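You operate a simulated robot arm through the tools that you are given. There is no shell and no other tool.

Carry out the task below with a simulated robot arm. There is one attempt and no reset: what you move stays moved.

Task
Close both glue pots, wipe up the drips and push the plate in.
Fine: use the scrub pad and put it back. What is to be rubbed or washed off counts as gone when no trace of it is left.

It is judged by the outcome, as a careful person would: the job done as asked, and still so three seconds after it is handed in. It fails if anything else is knocked over, pushed out of place, dropped, spilled or broken.

Robot
A 6-joint arm with a two-finger gripper, fixed in place. Base frame: the origin is on the floor under the middle of its stand, x ahead of it, y to its left, z up. Lengths are in m, angles in degrees, forces in N, time in s.
It reaches about 1.298 m from its shoulder. Its first joint turns from -149.0 to 149.0 degrees. Payload 1.57 kg.
The TCP is the grasp point between the finger pads, 0.021 m short of the fingertips. In the tool frame z runs along the fingers and y along their closing line. The gripper opens to 0.07 m; its body begins 0.05 m behind the TCP.
Orientation is that of the tool frame in the base frame, as [roll, pitch, yaw] about the fixed x, y, z axes, in that order (R = Rz(yaw) Ry(pitch) Rx(roll)). With the fingers straight down and closing along the base's y, the tool's x points along the base's -x, its y along +y and its z along -z.

Tools
- The arm moves only by the tool jog_arm. Its argument "deltas" is a list of rows, each an object (a shift or turn left out is 0, a gripper value left out holds the last) with "slide": the shift along the base's x, y, z in units of 20 mm (1.0 is 20 mm), a list of three; "turn": the turn, a rotation vector about the base's x, y, z in units of 8 degrees (1.0 is 8 degrees), a list of three; "fingers": the finger opening in m, from 0 to 0.07. In form: [{"slide": [dx, dy, dz], "turn": [ax, ay, az], "fingers": fingers}, ...]. A call has 1 to 20 rows; each row shifts and turns the commanded pose from where the row before left it. A call with a number of a shift or a turn outside -1 to 1 is refused whole. Each row takes 0.2 s and may step no farther than 0.05 m and 8.6 degrees from the row before; otherwise, or with a gripper value out of range, the whole call is refused. Where a pose cannot be reached the arm comes as near as it can. A force on the tool above 60 N (or 10 N above the force at the start of the call, whichever is more), or a blocked arm, ends the call early, and 0.2 s more pass. The fingers move at their own pace (about 0.0648 m/s each) and stop on an object; they squeeze with about 30 N. The grip force told is the motor's: it shows also when the fingers shut on nothing. Time passes only in rows, and 0.2 s behind the last, so rows that do not move let the fingers close. The reply holds the time, the measured pose of the TCP, the force on the tool along the base axes, the opening and the grip force, in the units named above and with some noise, with the torque about the TCP (base axes, N m) and any sound that the robot's microphone picked up.
- Cameras (640 x 400 px; columns grow to the right, rows downward): "scene" is fixed at [0.4011, 0.5018, 1.434]; the picture's right is [0.77, 0.63, 0.00], its down [0.53, -0.64, -0.56] and it looks along [-0.35, 0.43, -0.83] (base axes); focal length 306 px, centre (320, 200). "wrist" rides on the gripper at [0.079, 0.004, -0.081] in the tool frame; the picture's right is [-0.05, 1.00, 0.00], its down [-0.67, -0.04, -0.74] and it looks along [-0.74, -0.04, 0.67] (tool axes); focal length 256 px, centre (320, 200). There is no depth. A picture from a camera that has moved, and an enlarged one, comes with that camera's place and axes in the base frame and with its lens.
- grab_frame(camera): a new picture of that camera. It takes no simulated time.
- lift_body(by): slides the trunk up (or, below 0, down) by that many m; the arm rides with it, the base frame stays. It gives what a move gives, with no picture.
- zoom(camera, box): a new picture of the part [left, top, right, bottom] of that camera's present view, enlarged. It takes no simulated time.
- hand_in(): hands the job in; it is judged then, once.

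Places have to be worked out from the pictures, the camera data and where the tool is seen. Open the gripper and draw the arm clear of the work before you hand the job in, unless the task says otherwise.

The tools are called after "Emit:" by a JSON object that holds its "op" and its "data". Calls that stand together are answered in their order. jog_arm: Moves the arm, as the interface text tells. Its arguments: {"type":"object","properties":{"deltas":{"type":"array"}},"required":["deltas"]} The other tools are called the same way: lift_body (by) moves the trunk up or down; grab_frame (camera) takes a picture; zoom (camera, box) takes an enlarged picture of a part of a camera's view; hand_in () hands the job in.

At the start:

```text
time: 0.0
ee_pos: [0.1636, 0.623, 1.1799]
ee_rot: [-179.9, -0.1, 180.0]
ft_force: [0.2, -0.3, 0.2]
moment: [0.0, 0.03, 0.01]
finger_gap: 0.0701
gripper_force: 0.0
trunk travel left (down, up): [-0.861, 0.109]
```

scene: 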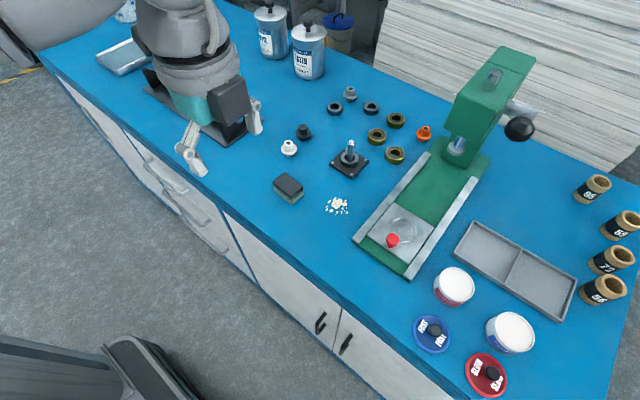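
wrist: 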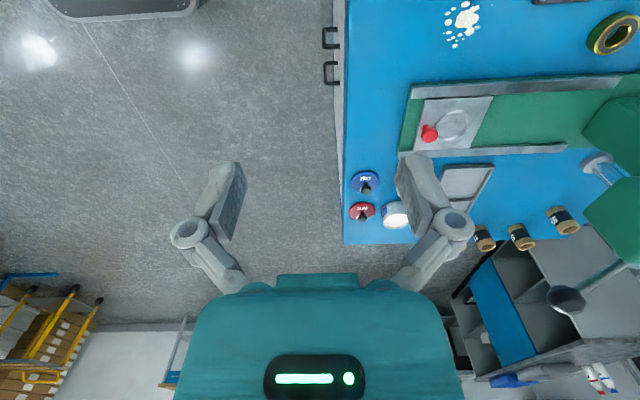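

I'll look closer at the pots, the lids, the plate and the drips before moving anything.

Emit:
{"op": "zoom", "data": {"camera": "scene", "box": [400, 240, 580, 400]}}

Emit:
{"op": "zoom", "data": {"camera": "scene", "box": [250, 140, 410, 240]}}

Emit:
{"op": "zoom", "data": {"camera": "scene", "box": [340, 40, 550, 290]}}

Emit:
{"op": "zoom", "data": {"camera": "wrist", "box": [330, 0, 640, 260]}}

```text
2.50 times, centred on (490, 320) of scene
camera zoom: at [0.4011, 0.5018, 1.434], right [0.77, 0.63, 0.0], down [0.53, -0.64, -0.56], along [-0.35, 0.43, -0.83], focal length 766 px, centre (-105, -100)
```

zoom: 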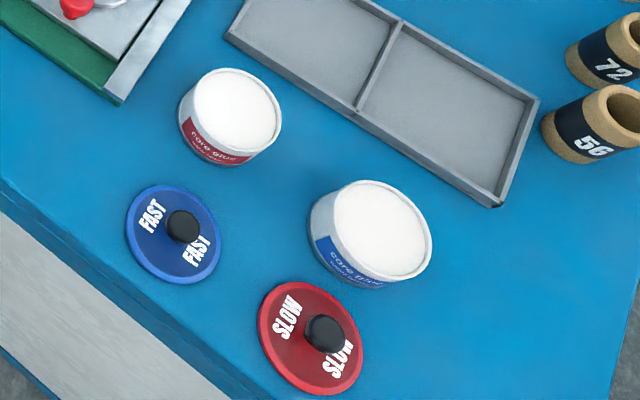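

```text
4.00 times, centred on (330, 190) of scene
camera zoom: at [0.4011, 0.5018, 1.434], right [0.77, 0.63, 0.0], down [0.53, -0.64, -0.56], along [-0.35, 0.43, -0.83], focal length 1226 px, centre (280, 240)
```

zoom: 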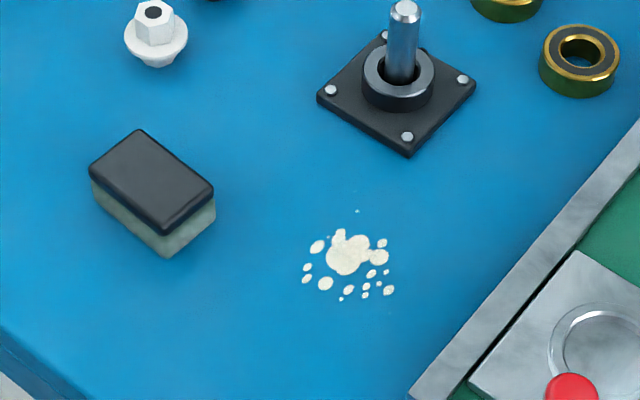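

```text
1.60 times, centred on (445, 165) of scene
camera zoom: at [0.4011, 0.5018, 1.434], right [0.77, 0.63, 0.0], down [0.53, -0.64, -0.56], along [-0.35, 0.43, -0.83], focal length 490 px, centre (120, 256)
```

zoom: 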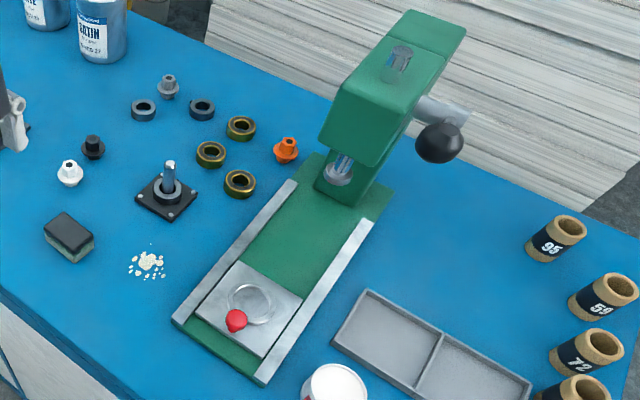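

```text
1.54 times, centred on (485, 130) of wrist
camera zoom: at [0.0848, 0.6276, 1.2629], right [0.05, 1.0, 0.0], down [0.67, -0.04, 0.74], along [0.74, -0.04, -0.67], focal length 394 px, centre (66, 308)
```

zoom: 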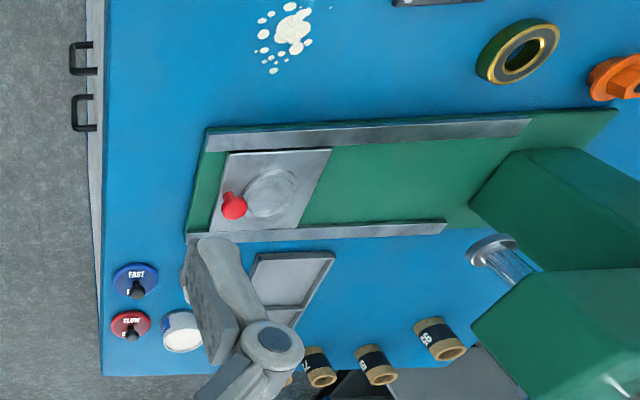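

The bench looks to be at about z≈0.84 with the drips near (0.19, 0.82). I'll zoom in further on the pot labels, the plate and the pad for details.

Emit:
{"op": "zoom", "data": {"camera": "scene", "box": [425, 255, 545, 330]}}

Emit:
{"op": "zoom", "data": {"camera": "scene", "box": [470, 300, 550, 360]}}

Emit:
{"op": "zoom", "data": {"camera": "scene", "box": [345, 195, 455, 285]}}

Emit:
{"op": "zoom", "data": {"camera": "scene", "box": [400, 100, 500, 200]}}

Emit:
{"op": "zoom", "data": {"camera": "scene", "box": [260, 160, 320, 220]}}

```text
5.33 times, centred on (485, 292) of scene
camera zoom: at [0.4011, 0.5018, 1.434], right [0.77, 0.63, 0.0], down [0.53, -0.64, -0.56], along [-0.35, 0.43, -0.83], focal length 1634 px, centre (-560, -293)
```

zoom: 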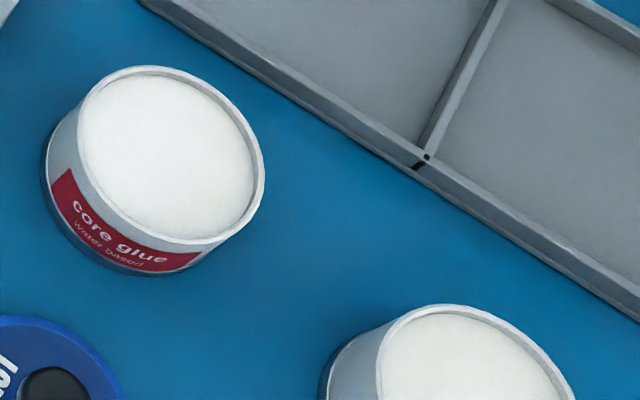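

```text
6.67 times, centred on (510, 330) of scene
camera zoom: at [0.4011, 0.5018, 1.434], right [0.77, 0.63, 0.0], down [0.53, -0.64, -0.56], along [-0.35, 0.43, -0.83], focal length 2043 px, centre (-947, -667)
```

zoom: 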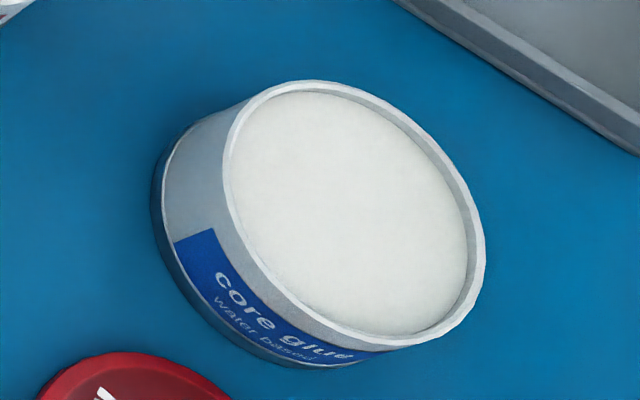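

```text
4.44 times, centred on (400, 240) of scene
camera zoom: at [0.4011, 0.5018, 1.434], right [0.77, 0.63, 0.0], down [0.53, -0.64, -0.56], along [-0.35, 0.43, -0.83], focal length 1362 px, centre (-36, 22)
```

zoom: 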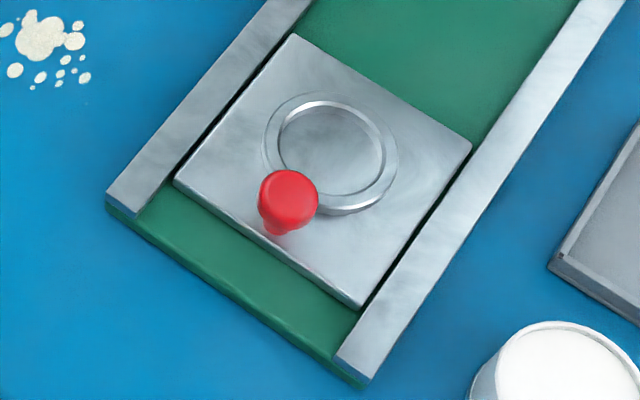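

```text
4.00 times, centred on (450, 150) of scene
camera zoom: at [0.4011, 0.5018, 1.434], right [0.77, 0.63, 0.0], down [0.53, -0.64, -0.56], along [-0.35, 0.43, -0.83], focal length 1226 px, centre (-200, 400)
```

zoom: 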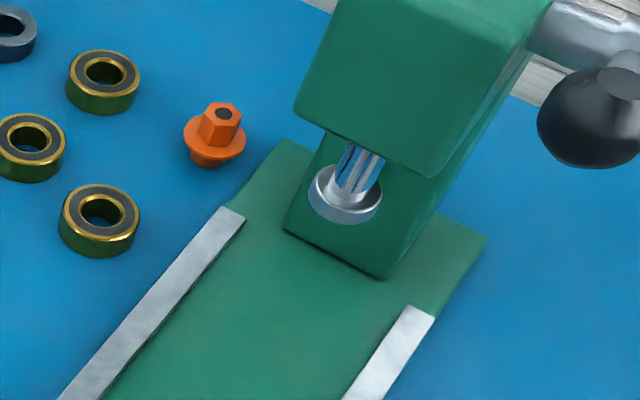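

```text
6.67 times, centred on (290, 190) of scene
camera zoom: at [0.4011, 0.5018, 1.434], right [0.77, 0.63, 0.0], down [0.53, -0.64, -0.56], along [-0.35, 0.43, -0.83], focal length 2043 px, centre (520, 267)
```

zoom: 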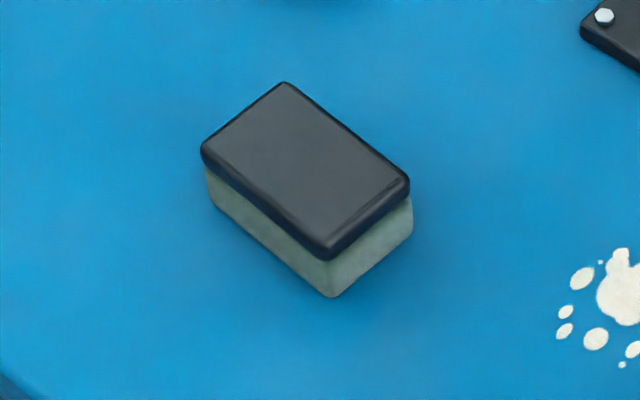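

Labels match by colour: the blue lid belongs on the blue-labelled pot, the red lid on the red-labelled one. I estimate blue lid ≈(0.487,0.711), red lid ≈(0.588,0.710), red pot ≈(0.478,0.807), blue pot ≈(0.59,0.79), and plate x 0.29–0.39, y 0.79–0.90. I'll move the wrist camera for a second view of the pots.

Emit:
{"op": "jog_arm", "data": {"deltas": [{"slide": [1, 1, 0]}, {"slide": [1, 1, 0]}, {"slide": [1, 1, -0.5]}, {"slide": [0.5, 1, -0.5]}, {"slide": [0, 1, -0.5]}, {"slide": [0, 0.5, -0.5]}, {}]}}

```text
time: 1.6
ee_pos: [0.2345, 0.7335, 1.1797]
ee_rot: [-180.0, 0.0, -180.0]
ft_force: [0.1, -0.5, 0.3]
moment: [-0.02, 0.02, -0.02]
finger_gap: 0.0701
gripper_force: 0.1
out of reach, approached as far as the arm can: row 3, 4, 5, 6
trunk travel left (down, up): [-0.861, 0.109]
```

The trunk is too high to reach down at the bench, so I'll lower it slightly and check clearance from the reading.

Emit:
{"op": "lift_body", "data": {"by": -0.08}}

Emit:
{"op": "grab_frame", "data": {"camera": "wrist"}}

Emit:
{"op": "grab_frame", "data": {"camera": "scene"}}

```text
time: 2.8
ee_pos: [0.2359, 0.7334, 1.101]
ee_rot: [-180.0, 0.0, -180.0]
ft_force: [0.0, 0.8, 0.1]
moment: [0.0, 0.0, 0.0]
finger_gap: 0.0699
gripper_force: 0.1
trunk travel left (down, up): [-0.781, 0.189]
```

```text
taken
camera wrist: at [0.1559, 0.7385, 1.183], right [0.05, 1.0, 0.0], down [0.67, -0.04, 0.74], along [0.74, -0.04, -0.67], focal length 256 px, centre (320, 200)
```

wrist: 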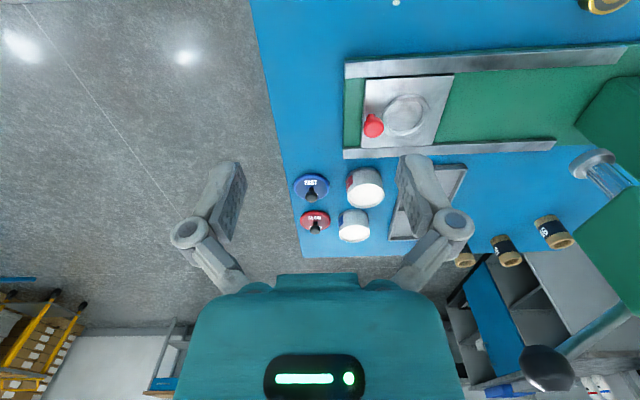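

```text
taken
```

scene: 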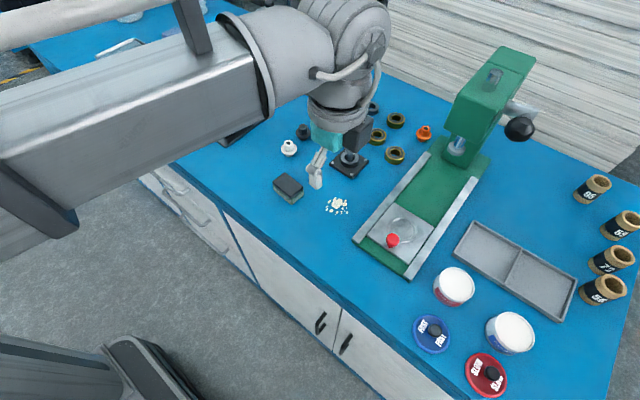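

The arm sits well above the bench. I'll zoom the wrist view for triangulating the pots and lids.

Emit:
{"op": "zoom", "data": {"camera": "wrist", "box": [280, 150, 400, 250]}}

Emit:
{"op": "zoom", "data": {"camera": "wrist", "box": [330, 30, 490, 170]}}

```text
4.00 times, centred on (340, 200) of wrist
camera zoom: at [0.1559, 0.7385, 1.183], right [0.05, 1.0, 0.0], down [0.67, -0.04, 0.74], along [0.74, -0.04, -0.67], focal length 1024 px, centre (240, 200)
```

zoom: 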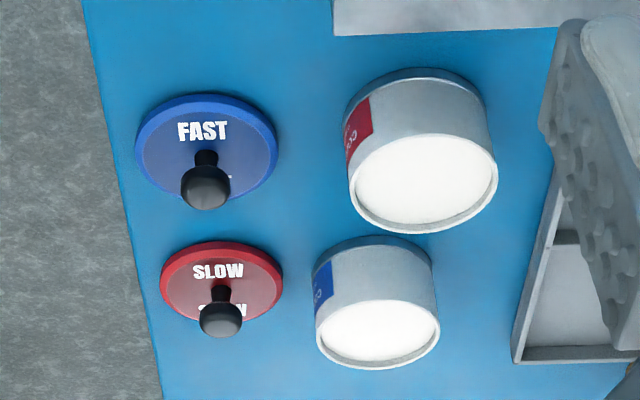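

```text
2.86 times, centred on (410, 100) of wrist
camera zoom: at [0.1559, 0.7385, 1.183], right [0.05, 1.0, 0.0], down [0.67, -0.04, 0.74], along [0.74, -0.04, -0.67], focal length 731 px, centre (63, 486)
```

zoom: 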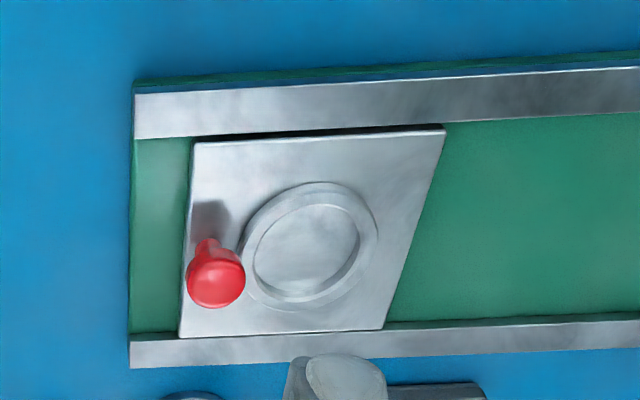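

Triangulation is consistent: red pot ≈(0.476,0.801), blue pot ≈(0.587,0.786) with rims at z≈0.889, blue lid ≈(0.486,0.708), red lid ≈(0.587,0.708), with knobs at z≈0.875. I'll turn the gripper 90° about z, so it closes along x clear of the pots, while moving over the lids up high.

Emit:
{"op": "jog_arm", "data": {"deltas": [{"slide": [0.9, -0.297, 0.2], "turn": [0, 0, 0.75]}, {"slide": [0.997, -0.297, 0.2], "turn": [0, 0, 0.75]}, {"slide": [0.997, -0.297, 0.2], "turn": [0, 0, 0.75]}, {"slide": [0.997, -0.297, 0.2], "turn": [0, 0, 0.75]}, {"slide": [0.997, -0.297, 0.2], "turn": [0, 0, 0.75]}, {"slide": [0.997, -0.297, 0.2], "turn": [0, 0, 0.75]}, {"slide": [0.997, -0.297, 0.2], "turn": [0, 0, 0.75]}, {"slide": [0.997, -0.297, 0.2], "turn": [0, 0, 0.75]}, {"slide": [0.997, -0.297, 0.2], "turn": [0, 0, 0.75]}, {"slide": [0.997, -0.297, 0.2], "turn": [0, 0, 0.75]}, {"slide": [0.997, -0.297, 0.2], "turn": [0, 0, 0.75]}, {"slide": [0.997, -0.297, 0.2], "turn": [0, 0, 0.75]}, {"slide": [0.997, -0.297, 0.2], "turn": [0, 0, 0.75]}, {"slide": [0.997, -0.297, 0.2], "turn": [0, 0, 0.75]}, {"slide": [0.997, -0.297, 0.2], "turn": [0, 0, 0.75]}, {}]}}

Emit:
{"op": "grab_frame", "data": {"camera": "scene"}}

Emit:
{"op": "grab_frame", "data": {"camera": "wrist"}}

```text
time: 6.2
ee_pos: [0.5299, 0.644, 1.0992]
ee_rot: [-179.9, 0.0, -89.8]
ft_force: [-1.0, 0.1, 0.7]
moment: [-0.01, 0.0, 0.0]
finger_gap: 0.0699
gripper_force: 0.1
out of reach, approached as far as the arm can: row 1, 2, 3, 4, 5, 6, 7, 8, 9, 10, 11, 12, 13, 14, 15
trunk travel left (down, up): [-0.781, 0.189]
```

```text
taken
```

scene: 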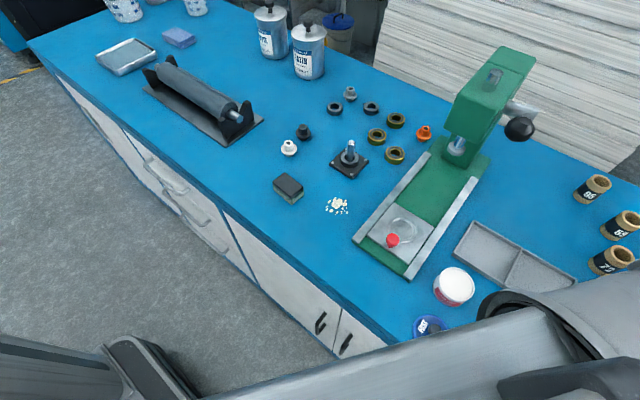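

```text
taken
camera wrist: at [0.5271, 0.5655, 1.1829], right [-1.0, 0.05, 0.0], down [0.03, 0.67, 0.74], along [0.04, 0.74, -0.67], focal length 256 px, centre (320, 200)
```

wrist: 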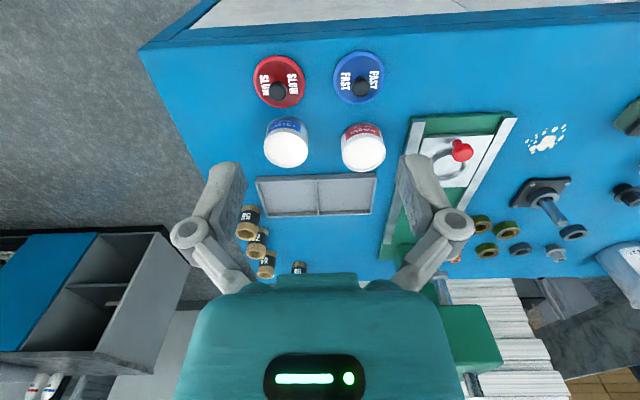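

The arm kept z at 1.10 both times I asked for a z change, so vertical motion seems to come only from the trunk. I'll test this with a single small up move.

Emit:
{"op": "jog_arm", "data": {"deltas": [{"slide": [0, 0, 1]}, {}, {"slide": [0, 0, -1]}]}}

Emit:
{"op": "zoom", "data": {"camera": "wrist", "box": [230, 30, 410, 180]}}

```text
time: 7.0
ee_pos: [0.5304, 0.6439, 1.1003]
ee_rot: [-179.9, -0.1, -89.9]
ft_force: [-0.1, -0.4, 0.2]
moment: [0.01, 0.0, -0.03]
finger_gap: 0.0701
gripper_force: 0.1
out of reach, approached as far as the arm can: row 1, 3
trunk travel left (down, up): [-0.781, 0.189]
```

```text
2.67 times, centred on (320, 105) of wrist
camera zoom: at [0.5268, 0.5656, 1.1829], right [-1.0, 0.05, 0.0], down [0.04, 0.67, 0.74], along [0.04, 0.74, -0.67], focal length 683 px, centre (320, 453)
```

zoom: 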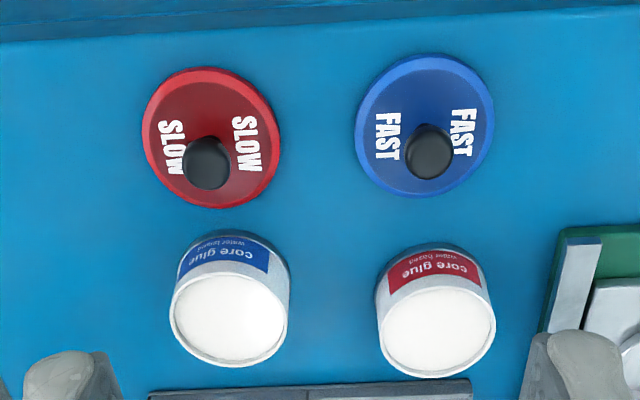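

Confirmed: z is fixed by the trunk, so the arm handles x/y and orientation and `lift_body` handles height. I'll centre over the blue lid (≈0.4845, 0.7065), then lower part way for a precise look.

Emit:
{"op": "jog_arm", "data": {"deltas": [{"slide": [-0.77, 1, 0]}, {"slide": [-0.77, 1, 0]}, {"slide": [-0.76, 1, 0]}, {"slide": [0, 0.1, 0]}, {}]}}

Emit:
{"op": "lift_body", "data": {"by": -0.12}}

Emit:
{"op": "grab_frame", "data": {"camera": "wrist"}}

Emit:
{"op": "grab_frame", "data": {"camera": "scene"}}

```text
time: 8.2
ee_pos: [0.4848, 0.7063, 1.0992]
ee_rot: [-180.0, 0.1, -90.0]
ft_force: [0.1, 0.2, 1.0]
moment: [-0.02, 0.02, -0.02]
finger_gap: 0.07
gripper_force: 0.1
trunk travel left (down, up): [-0.781, 0.189]
```

```text
time: 9.7
ee_pos: [0.4845, 0.7068, 0.9793]
ee_rot: [180.0, 0.1, -90.0]
ft_force: [-0.4, -1.1, -0.2]
moment: [-0.05, 0.0, 0.02]
finger_gap: 0.0702
gripper_force: 0.1
trunk travel left (down, up): [-0.661, 0.309]
```

```text
taken
camera wrist: at [0.4805, 0.6288, 1.063], right [-1.0, 0.05, 0.0], down [0.04, 0.67, 0.74], along [0.04, 0.74, -0.67], focal length 256 px, centre (320, 200)
```

wrist: 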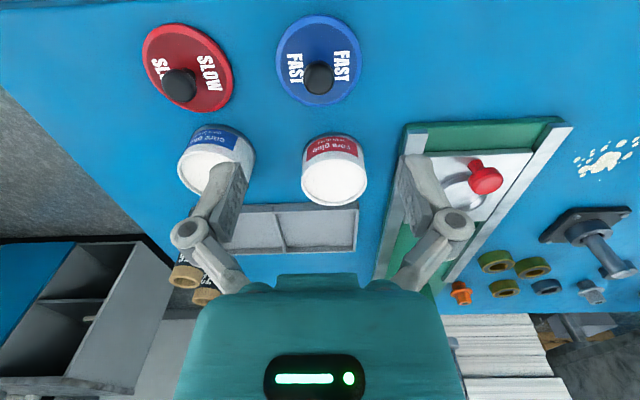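

```text
taken
```

scene: 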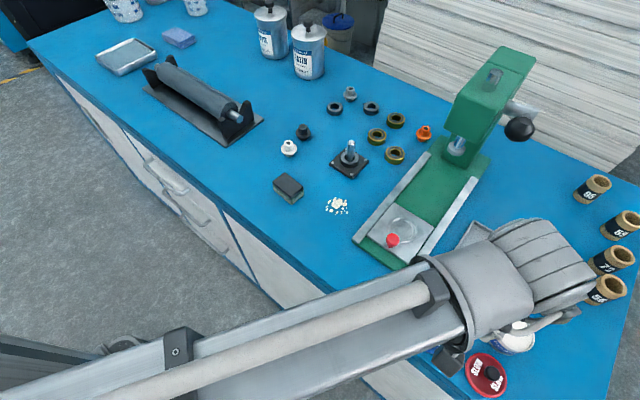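

Another sponge-like item shows at top left, so I'll check which one is the scrub pad, and zoom on the wrist view for the lid's alignment.

Emit:
{"op": "zoom", "data": {"camera": "scene", "box": [90, 0, 270, 130]}}

Emit:
{"op": "zoom", "data": {"camera": "wrist", "box": [260, 0, 380, 120]}}

Emit:
{"op": "zoom", "data": {"camera": "wrist", "box": [280, 110, 400, 210]}}

```text
3.08 times, centred on (180, 65) of scene
camera zoom: at [0.4011, 0.5018, 1.434], right [0.77, 0.63, 0.0], down [0.53, -0.64, -0.56], along [-0.35, 0.43, -0.83], focal length 943 px, centre (751, 615)
```

zoom: 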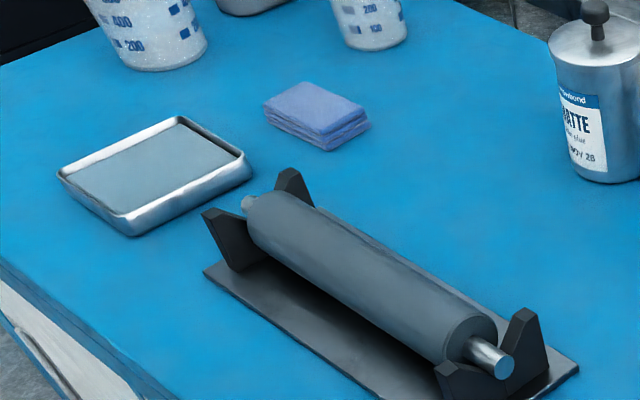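

```text
3.33 times, centred on (320, 60) of wrist
camera zoom: at [0.4805, 0.6288, 1.063], right [-1.0, 0.05, 0.0], down [0.04, 0.67, 0.74], along [0.04, 0.74, -0.67], focal length 853 px, centre (320, 667)
```

zoom: 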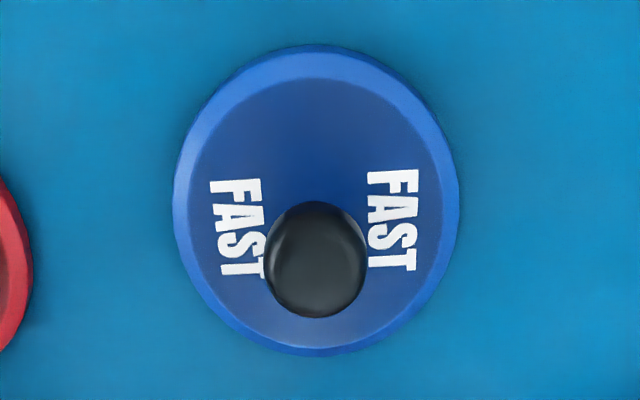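

```text
4.00 times, centred on (340, 160) of wrist
camera zoom: at [0.4805, 0.6288, 1.063], right [-1.0, 0.05, 0.0], down [0.04, 0.67, 0.74], along [0.04, 0.74, -0.67], focal length 1024 px, centre (240, 360)
```

zoom: 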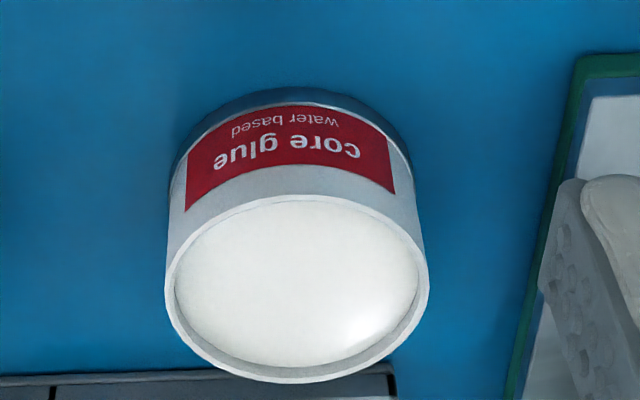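

The folded cloth is a decoy and the black-backed block is the scrub pad. The blue lid's knob sits right under the TCP (0.485,0.706), so I'll descend to just above grasp height and check.

Emit:
{"op": "lift_body", "data": {"by": -0.085}}

Emit:
{"op": "grab_frame", "data": {"camera": "wrist"}}

Emit:
{"op": "grab_frame", "data": {"camera": "scene"}}

```text
time: 10.9
ee_pos: [0.4844, 0.7067, 0.8944]
ee_rot: [-180.0, 0.0, -90.0]
ft_force: [-0.4, -0.7, -0.1]
moment: [0.05, -0.02, -0.03]
finger_gap: 0.0701
gripper_force: 0.0
trunk travel left (down, up): [-0.576, 0.394]
```

```text
taken
camera wrist: at [0.4805, 0.6288, 0.978], right [-1.0, 0.05, 0.0], down [0.04, 0.67, 0.74], along [0.04, 0.74, -0.67], focal length 256 px, centre (320, 200)
```

wrist: 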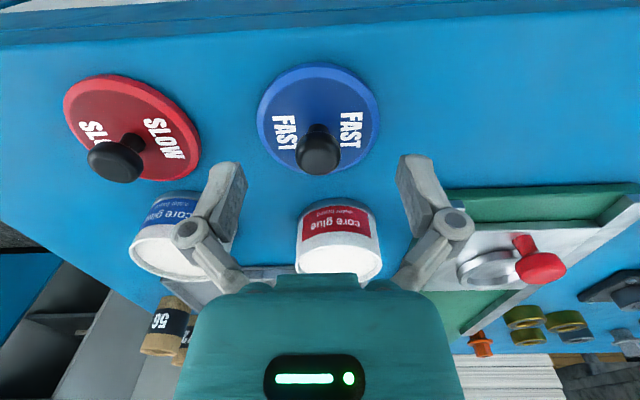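

```text
taken
```

scene: 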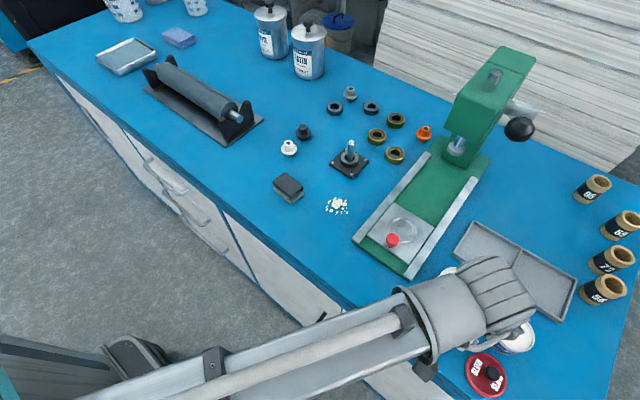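

The knob appears at (318,153) where a point 2 cm below the TCP should be, so alignment is good. I'll lower to z≈0.878 and close on the knob.

Emit:
{"op": "lift_body", "data": {"by": -0.0165}}

Emit:
{"op": "jog_arm", "data": {"deltas": [{"fingers": 0.03}, {"fingers": 0.015}, {"fingers": 0.0}, {}, {}]}}

Emit:
{"op": "grab_frame", "data": {"camera": "wrist"}}

```text
time: 11.5
ee_pos: [0.4837, 0.7061, 0.8786]
ee_rot: [-180.0, 0.0, -90.0]
ft_force: [-0.1, 0.2, -0.1]
moment: [-0.01, -0.02, -0.01]
finger_gap: 0.0701
gripper_force: 0.0
trunk travel left (down, up): [-0.56, 0.41]
```

```text
time: 12.7
ee_pos: [0.4842, 0.7073, 0.8797]
ee_rot: [-179.9, 0.1, -90.0]
ft_force: [6.2, 2.9, 21.9]
moment: [0.0, -0.16, 0.01]
finger_gap: 0.0192
gripper_force: 30.0
trunk travel left (down, up): [-0.56, 0.41]
```

```text
taken
camera wrist: at [0.4806, 0.6279, 0.9626], right [-1.0, 0.05, 0.0], down [0.03, 0.67, 0.75], along [0.04, 0.74, -0.67], focal length 256 px, centre (320, 200)
```

wrist: 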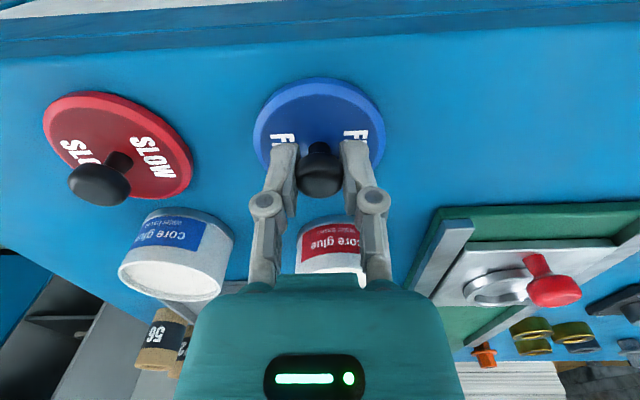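

The knob is gripped (gap 19 mm, 30 N). I'll lift a centimetre and check that the lid comes with it.

Emit:
{"op": "lift_body", "data": {"by": 0.015}}

Emit:
{"op": "zoom", "data": {"camera": "wrist", "box": [220, 60, 420, 220]}}

```text
time: 13.3
ee_pos: [0.484, 0.7056, 0.8935]
ee_rot: [-180.0, 0.0, -90.0]
ft_force: [0.1, -0.6, 0.3]
moment: [-0.01, -0.03, 0.03]
finger_gap: 0.019
gripper_force: 30.2
trunk travel left (down, up): [-0.575, 0.395]
```

```text
2.50 times, centred on (320, 140) of wrist
camera zoom: at [0.4804, 0.6288, 0.9764], right [-1.0, 0.05, 0.0], down [0.04, 0.67, 0.74], along [0.04, 0.74, -0.67], focal length 640 px, centre (320, 350)
```

zoom: 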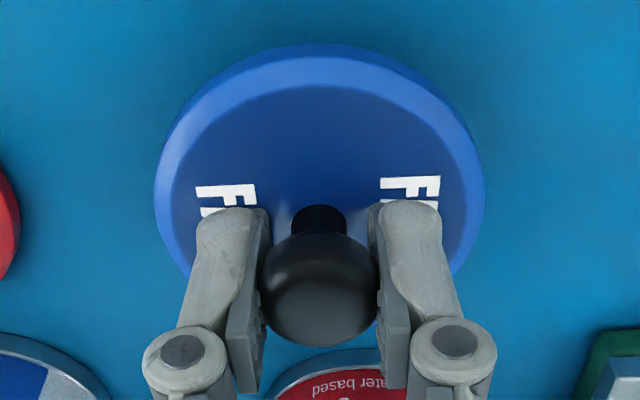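

The lid came up with the gripper (same place in the picture, no load). I'll raise it so its bottom clears the pots (bench ≈0.85, rims ≈0.89), then move in line with the blue pot at x≈0.587 for a clear look ahead.

Emit:
{"op": "lift_body", "data": {"by": 0.05}}

Emit:
{"op": "jog_arm", "data": {"deltas": [{"slide": [0.85, -0.05, 0]}, {"slide": [0.86, -0.05, 0]}, {"slide": [0.86, -0.05, 0]}, {"slide": [0.86, -0.05, 0]}, {"slide": [0.86, -0.05, 0]}, {"slide": [0.85, -0.05, 0]}, {}]}}

Emit:
{"op": "grab_frame", "data": {"camera": "wrist"}}

Emit:
{"op": "grab_frame", "data": {"camera": "scene"}}

```text
time: 14.3
ee_pos: [0.4845, 0.7082, 0.9435]
ee_rot: [-179.9, -0.1, -90.0]
ft_force: [0.9, -1.0, -0.5]
moment: [0.0, -0.01, -0.03]
finger_gap: 0.0188
gripper_force: 30.6
trunk travel left (down, up): [-0.625, 0.345]
```

```text
time: 15.9
ee_pos: [0.5882, 0.701, 0.9443]
ee_rot: [180.0, 0.0, -90.0]
ft_force: [0.3, 0.6, 0.5]
moment: [0.01, 0.0, -0.01]
finger_gap: 0.019
gripper_force: 29.9
trunk travel left (down, up): [-0.625, 0.345]
```

```text
taken
camera wrist: at [0.5848, 0.6227, 1.0263], right [-1.0, 0.05, 0.0], down [0.04, 0.67, 0.74], along [0.04, 0.74, -0.67], focal length 256 px, centre (320, 200)
```

wrist: 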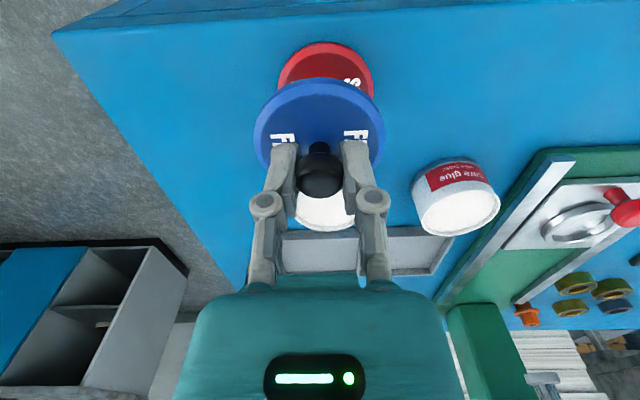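

```text
taken
```

scene: 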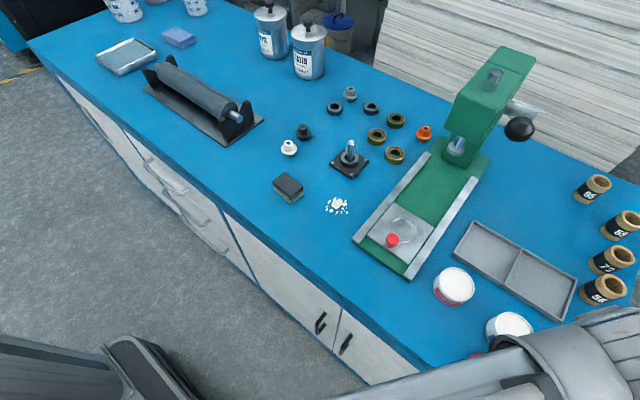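

The blue pot's rim is visible behind the fingers, so I'll zoom in to judge its centre line relative to the held lid.

Emit:
{"op": "zoom", "data": {"camera": "wrist", "box": [240, 60, 400, 250]}}

Emit:
{"op": "zoom", "data": {"camera": "scene", "box": [430, 280, 590, 400]}}

```text
2.11 times, centred on (320, 155) of wrist
camera zoom: at [0.5848, 0.6227, 1.0263], right [-1.0, 0.05, 0.0], down [0.04, 0.67, 0.74], along [0.04, 0.74, -0.67], focal length 539 px, centre (320, 295)
```

zoom: 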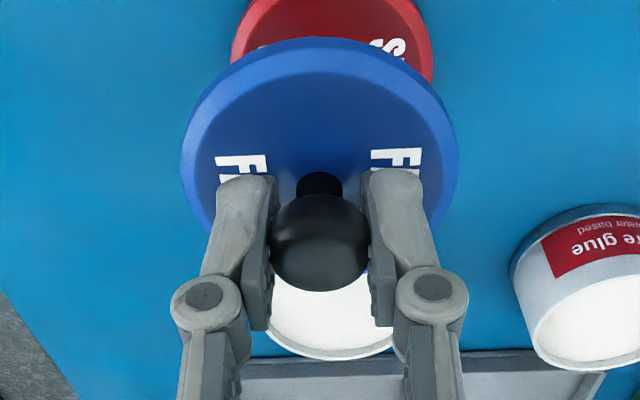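

```text
3.33 times, centred on (510, 340) of scene
camera zoom: at [0.4011, 0.5018, 1.434], right [0.77, 0.63, 0.0], down [0.53, -0.64, -0.56], along [-0.35, 0.43, -0.83], focal length 1021 px, centre (-313, -267)
```

zoom: 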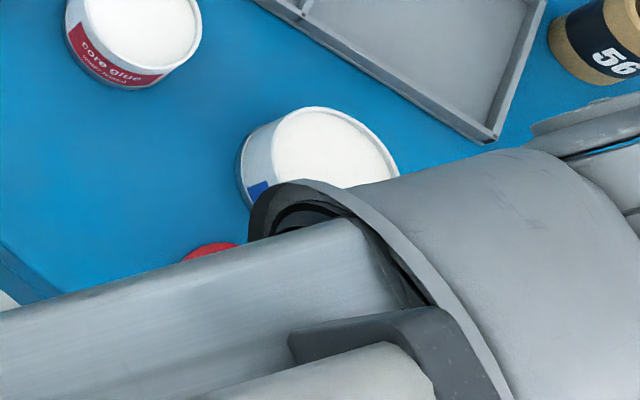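

I need better edges of the blue pot's rim, so I'll zoom tighter on it.

Emit:
{"op": "zoom", "data": {"camera": "wrist", "box": [285, 180, 365, 240]}}

Emit:
{"op": "zoom", "data": {"camera": "wrist", "box": [250, 75, 390, 165]}}

```text
6.67 times, centred on (325, 210) of wrist
camera zoom: at [0.5848, 0.6227, 1.0263], right [-1.0, 0.05, 0.0], down [0.04, 0.67, 0.74], along [0.04, 0.74, -0.67], focal length 1707 px, centre (287, 133)
```

zoom: 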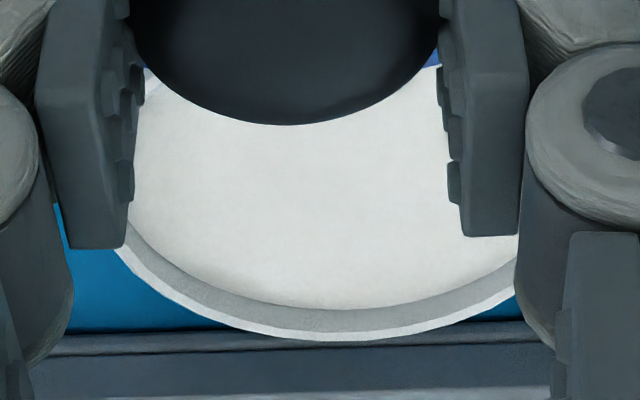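

```text
4.44 times, centred on (320, 120) of wrist
camera zoom: at [0.5848, 0.6227, 1.0263], right [-1.0, 0.05, 0.0], down [0.04, 0.67, 0.74], along [0.04, 0.74, -0.67], focal length 1138 px, centre (320, 556)
```

zoom: 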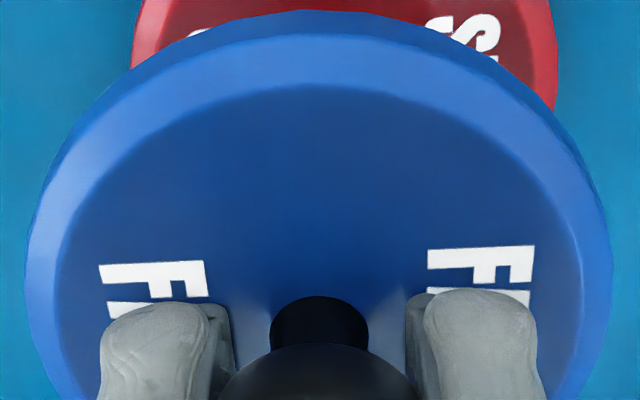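

From this view the pot's centre line is at x≈0.586, about 3 mm left of the lid. To measure y equally well I'll turn back 90° and look at the pot along +x, from just beside it.

Emit:
{"op": "jog_arm", "data": {"deltas": [{"slide": [-0.3675, 0.35, 0], "turn": [0, 0, -0.9375]}, {"slide": [-0.3675, 0.35, 0], "turn": [0, 0, -0.9375]}, {"slide": [-0.3675, 0.35, 0], "turn": [0, 0, -0.9375]}, {"slide": [-0.3675, 0.35, 0], "turn": [0, 0, -0.9375]}, {"slide": [-0.3675, 0.35, 0], "turn": [0, 0, -0.9375]}, {"slide": [-0.3675, 0.35, 0], "turn": [0, 0, -0.9375]}, {"slide": [-0.3675, 0.35, 0], "turn": [0, 0, -0.9375]}, {"slide": [-0.3675, 0.35, 0], "turn": [0, 0, -0.9375]}, {"slide": [-0.3675, 0.35, 0], "turn": [0, 0, -0.9375]}, {"slide": [-0.3675, 0.35, 0], "turn": [0, 0, -0.9375]}, {"slide": [-0.3675, 0.35, 0], "turn": [0, 0, -0.9375]}, {"slide": [-0.3675, 0.35, 0], "turn": [0, 0, -0.9375]}, {}]}}

Emit:
{"op": "grab_frame", "data": {"camera": "wrist"}}

Emit:
{"op": "zoom", "data": {"camera": "wrist", "box": [285, 180, 365, 240]}}

Emit:
{"op": "zoom", "data": {"camera": "wrist", "box": [250, 75, 390, 165]}}

```text
time: 18.7
ee_pos: [0.4988, 0.7865, 0.9428]
ee_rot: [179.9, 0.0, 179.9]
ft_force: [0.2, -0.1, -0.9]
moment: [0.01, -0.01, 0.02]
finger_gap: 0.0189
gripper_force: 30.3
trunk travel left (down, up): [-0.625, 0.345]
```

```text
taken
camera wrist: at [0.4201, 0.7904, 1.0263], right [0.05, 1.0, 0.0], down [0.67, -0.04, 0.74], along [0.74, -0.04, -0.67], focal length 256 px, centre (320, 200)
```

wrist: 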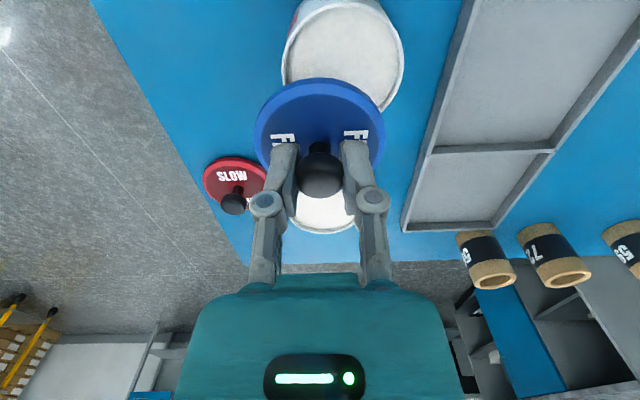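

```text
6.67 times, centred on (325, 210) of wrist
camera zoom: at [0.4201, 0.7904, 1.0263], right [0.05, 1.0, 0.0], down [0.67, -0.04, 0.74], along [0.74, -0.04, -0.67], focal length 1707 px, centre (287, 133)
```

zoom: 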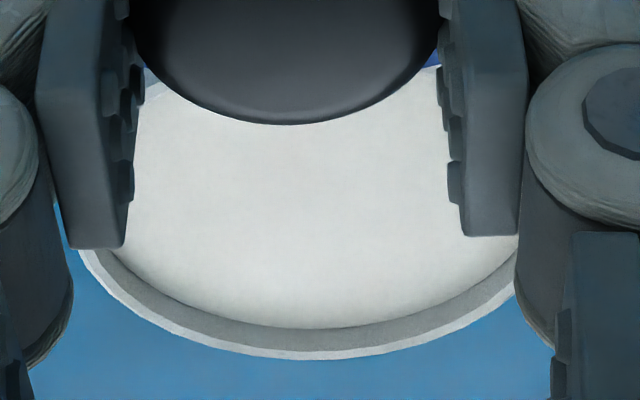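

```text
4.44 times, centred on (320, 120) of wrist
camera zoom: at [0.4201, 0.7904, 1.0263], right [0.05, 1.0, 0.0], down [0.67, -0.04, 0.74], along [0.74, -0.04, -0.67], focal length 1138 px, centre (320, 556)
```

zoom: 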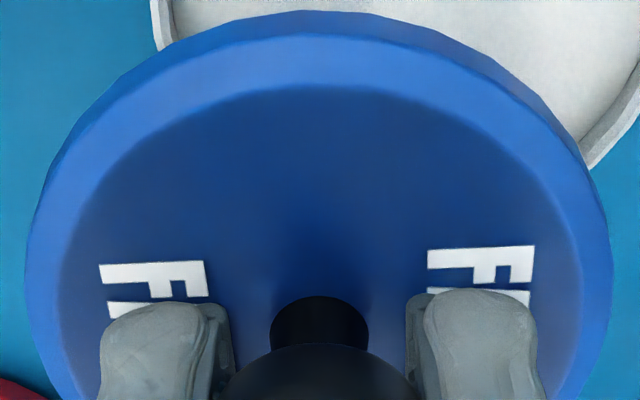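

From this side the pot's centre is at y≈0.7857, matching the lid's current y, and x≈0.5865. I'll slide +x by about 0.0876 to bring the lid over the pot, still 2 cm above the rim.

Emit:
{"op": "jog_arm", "data": {"deltas": [{"slide": [0.876, -0.005, 0]}, {"slide": [0.876, -0.005, 0]}, {"slide": [0.876, -0.005, 0]}, {"slide": [0.876, -0.005, 0]}, {"slide": [0.876, -0.005, 0]}, {}, {}]}}

Emit:
{"op": "lift_body", "data": {"by": -0.017}}

Emit:
{"op": "grab_frame", "data": {"camera": "wrist"}}

Emit:
{"op": "zoom", "data": {"camera": "wrist", "box": [240, 60, 400, 180]}}

Emit:
{"op": "zoom", "data": {"camera": "scene", "box": [430, 280, 590, 400]}}

```text
time: 20.3
ee_pos: [0.5864, 0.7834, 0.9433]
ee_rot: [-180.0, 0.1, 180.0]
ft_force: [-1.0, 0.1, -0.3]
moment: [0.0, -0.02, 0.0]
finger_gap: 0.0188
gripper_force: 30.2
trunk travel left (down, up): [-0.625, 0.345]
```

```text
time: 20.9
ee_pos: [0.5862, 0.7833, 0.9262]
ee_rot: [179.9, 0.0, 179.9]
ft_force: [0.7, -0.7, -0.6]
moment: [-0.03, 0.03, 0.03]
finger_gap: 0.0188
gripper_force: 30.3
trunk travel left (down, up): [-0.608, 0.362]
```

```text
taken
camera wrist: at [0.5073, 0.7894, 1.0094], right [0.05, 1.0, 0.0], down [0.67, -0.04, 0.74], along [0.74, -0.04, -0.67], focal length 256 px, centre (320, 200)
```

wrist: 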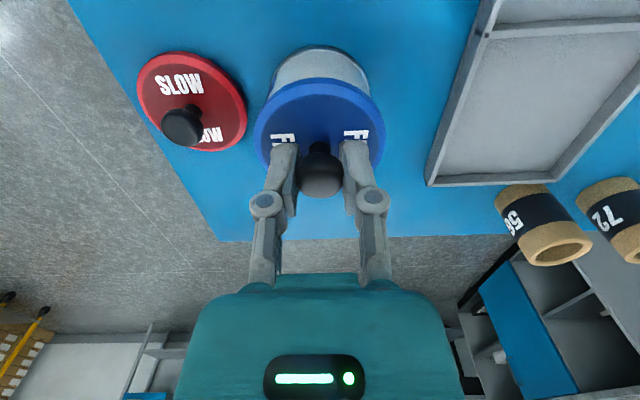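

```text
3.33 times, centred on (320, 120) of wrist
camera zoom: at [0.5073, 0.7894, 1.0094], right [0.05, 1.0, 0.0], down [0.67, -0.04, 0.74], along [0.74, -0.04, -0.67], focal length 853 px, centre (320, 467)
```

zoom: 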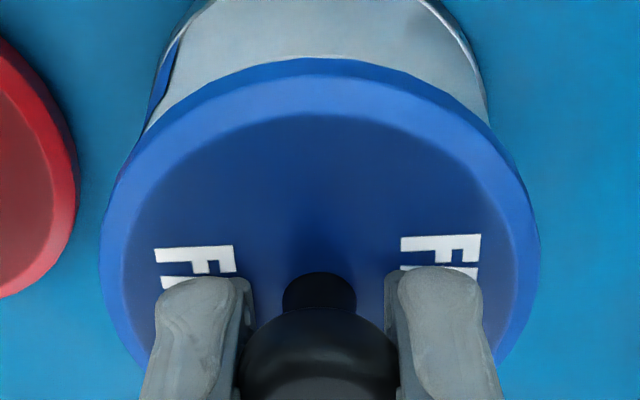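

```text
3.33 times, centred on (510, 340) of scene
camera zoom: at [0.4011, 0.5018, 1.434], right [0.77, 0.63, 0.0], down [0.53, -0.64, -0.56], along [-0.35, 0.43, -0.83], focal length 1021 px, centre (-313, -267)
```

zoom: 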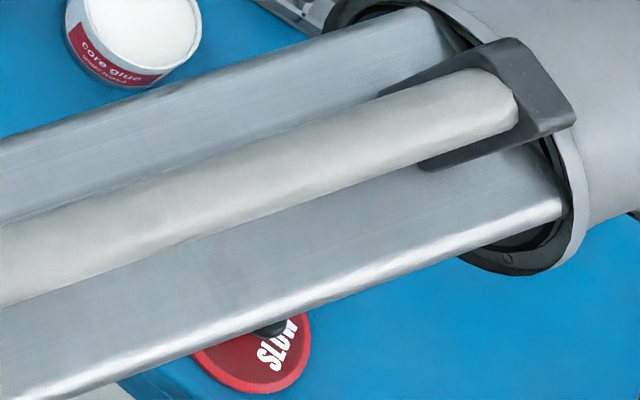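

Laterally, the pot's body is centred behind the lid (both centred at column ≈319.5), so y is good. I'll zoom on the near edges to check the forward (x) alignment.

Emit:
{"op": "zoom", "data": {"camera": "wrist", "box": [250, 30, 390, 110]}}

```text
4.57 times, centred on (320, 70) of wrist
camera zoom: at [0.5073, 0.7894, 1.0094], right [0.05, 1.0, 0.0], down [0.67, -0.04, 0.74], along [0.74, -0.04, -0.67], focal length 1170 px, centre (320, 794)
```

zoom: 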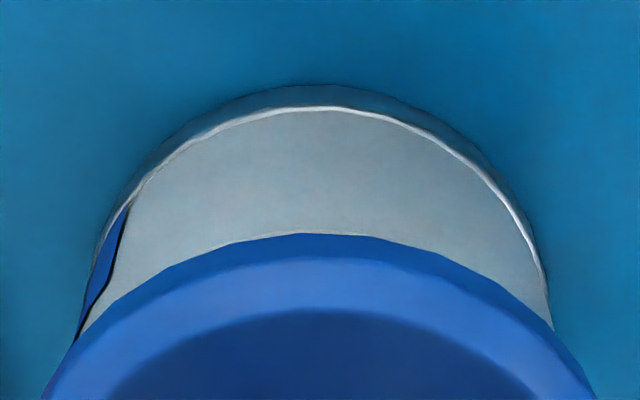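

Forward alignment also agrees within about 1 mm. I'll lower in small steps and watch the contact force and height.

Emit:
{"op": "lift_body", "data": {"by": -0.006}}

Emit:
{"op": "lift_body", "data": {"by": -0.003}}

```text
time: 21.5
ee_pos: [0.5864, 0.7847, 0.9214]
ee_rot: [180.0, 0.0, 180.0]
ft_force: [0.0, 0.2, -1.5]
moment: [0.04, -0.03, 0.03]
finger_gap: 0.019
gripper_force: 30.3
trunk travel left (down, up): [-0.602, 0.368]
```

```text
time: 22.0
ee_pos: [0.5863, 0.7845, 0.9198]
ee_rot: [179.8, 0.2, 180.0]
ft_force: [5.9, 6.8, 28.2]
moment: [0.23, 0.41, -0.1]
finger_gap: 0.0189
gripper_force: 29.5
trunk travel left (down, up): [-0.599, 0.371]
```

Contact came at rim height with 28 N, and the moment suggests the load is on the −x side. I'll look at how the lid sits before going on.

Emit:
{"op": "zoom", "data": {"camera": "wrist", "box": [240, 40, 400, 180]}}

Emit:
{"op": "grab_frame", "data": {"camera": "scene"}}

```text
2.86 times, centred on (320, 110) of wrist
camera zoom: at [0.5069, 0.7886, 1.0026], right [0.05, 1.0, 0.0], down [0.66, -0.04, 0.75], along [0.74, -0.04, -0.67], focal length 731 px, centre (320, 457)
```

zoom: 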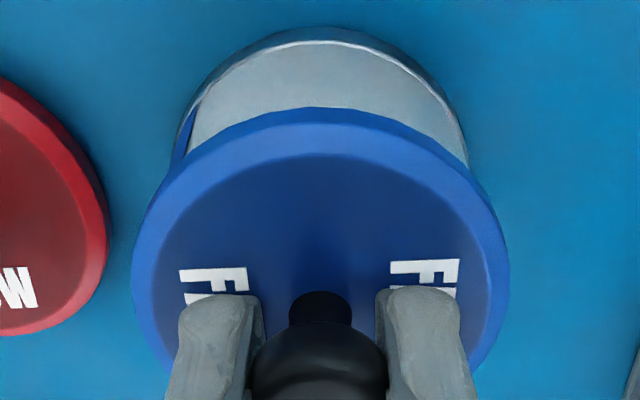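

```text
taken
```

scene: 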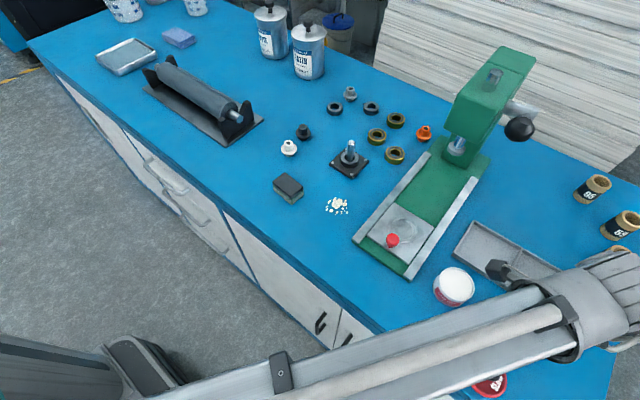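

The lid is laterally centred but rests on the rim. In case it has a skirt that must slip over the rim, I'll ease the force and probe with 1 mm nudges, watching for the force to vanish.

Emit:
{"op": "lift_body", "data": {"by": 0.0015}}

Emit:
{"op": "jog_arm", "data": {"deltas": [{"slide": [-0.05, 0, 0]}, {}]}}

```text
time: 22.5
ee_pos: [0.5868, 0.7844, 0.9193]
ee_rot: [-180.0, -0.1, 179.9]
ft_force: [4.5, 4.9, 14.9]
moment: [0.06, 0.18, -0.01]
finger_gap: 0.0194
gripper_force: 29.8
trunk travel left (down, up): [-0.6, 0.37]
```

```text
time: 23.1
ee_pos: [0.5853, 0.7834, 0.9204]
ee_rot: [180.0, 0.0, -179.9]
ft_force: [7.9, 2.3, 13.6]
moment: [0.06, 0.01, 0.01]
finger_gap: 0.0187
gripper_force: 30.3
trunk travel left (down, up): [-0.6, 0.37]
```

The pot seems to simply carry the lid at rim height. I'll ease the load to nearly zero, release the knob and look from the side at whether the lid sits level.

Emit:
{"op": "lift_body", "data": {"by": 0.001}}

Emit:
{"op": "jog_arm", "data": {"deltas": [{"slide": [0.03, 0, 0]}, {"fingers": 0.03}, {"fingers": 0.045}, {}, {}]}}

Emit:
{"op": "grab_frame", "data": {"camera": "wrist"}}

Emit:
{"op": "zoom", "data": {"camera": "wrist", "box": [240, 40, 400, 180]}}

```text
time: 23.6
ee_pos: [0.5838, 0.7844, 0.9199]
ee_rot: [-180.0, -0.1, 180.0]
ft_force: [0.6, 0.2, 1.5]
moment: [-0.01, 0.04, -0.04]
finger_gap: 0.0189
gripper_force: 30.1
trunk travel left (down, up): [-0.601, 0.369]
```

```text
time: 24.8
ee_pos: [0.5862, 0.7844, 0.9194]
ee_rot: [-180.0, 0.0, -180.0]
ft_force: [-1.0, 0.4, -0.6]
moment: [0.0, 0.03, 0.03]
finger_gap: 0.045
gripper_force: 0.0
trunk travel left (down, up): [-0.601, 0.369]
```

```text
taken
camera wrist: at [0.5065, 0.7895, 1.0029], right [0.05, 1.0, 0.0], down [0.67, -0.04, 0.74], along [0.74, -0.04, -0.67], focal length 256 px, centre (320, 200)
```

wrist: 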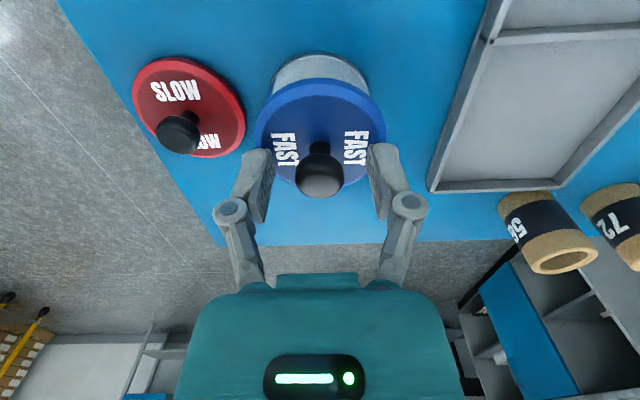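

```text
2.86 times, centred on (320, 110) of wrist
camera zoom: at [0.5065, 0.7895, 1.0029], right [0.05, 1.0, 0.0], down [0.67, -0.04, 0.74], along [0.74, -0.04, -0.67], focal length 731 px, centre (320, 457)
```

zoom: 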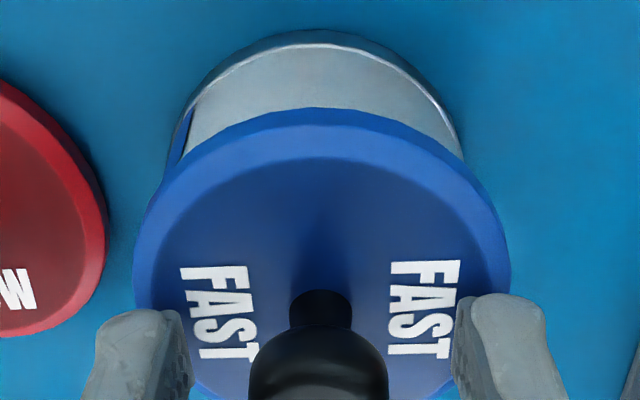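

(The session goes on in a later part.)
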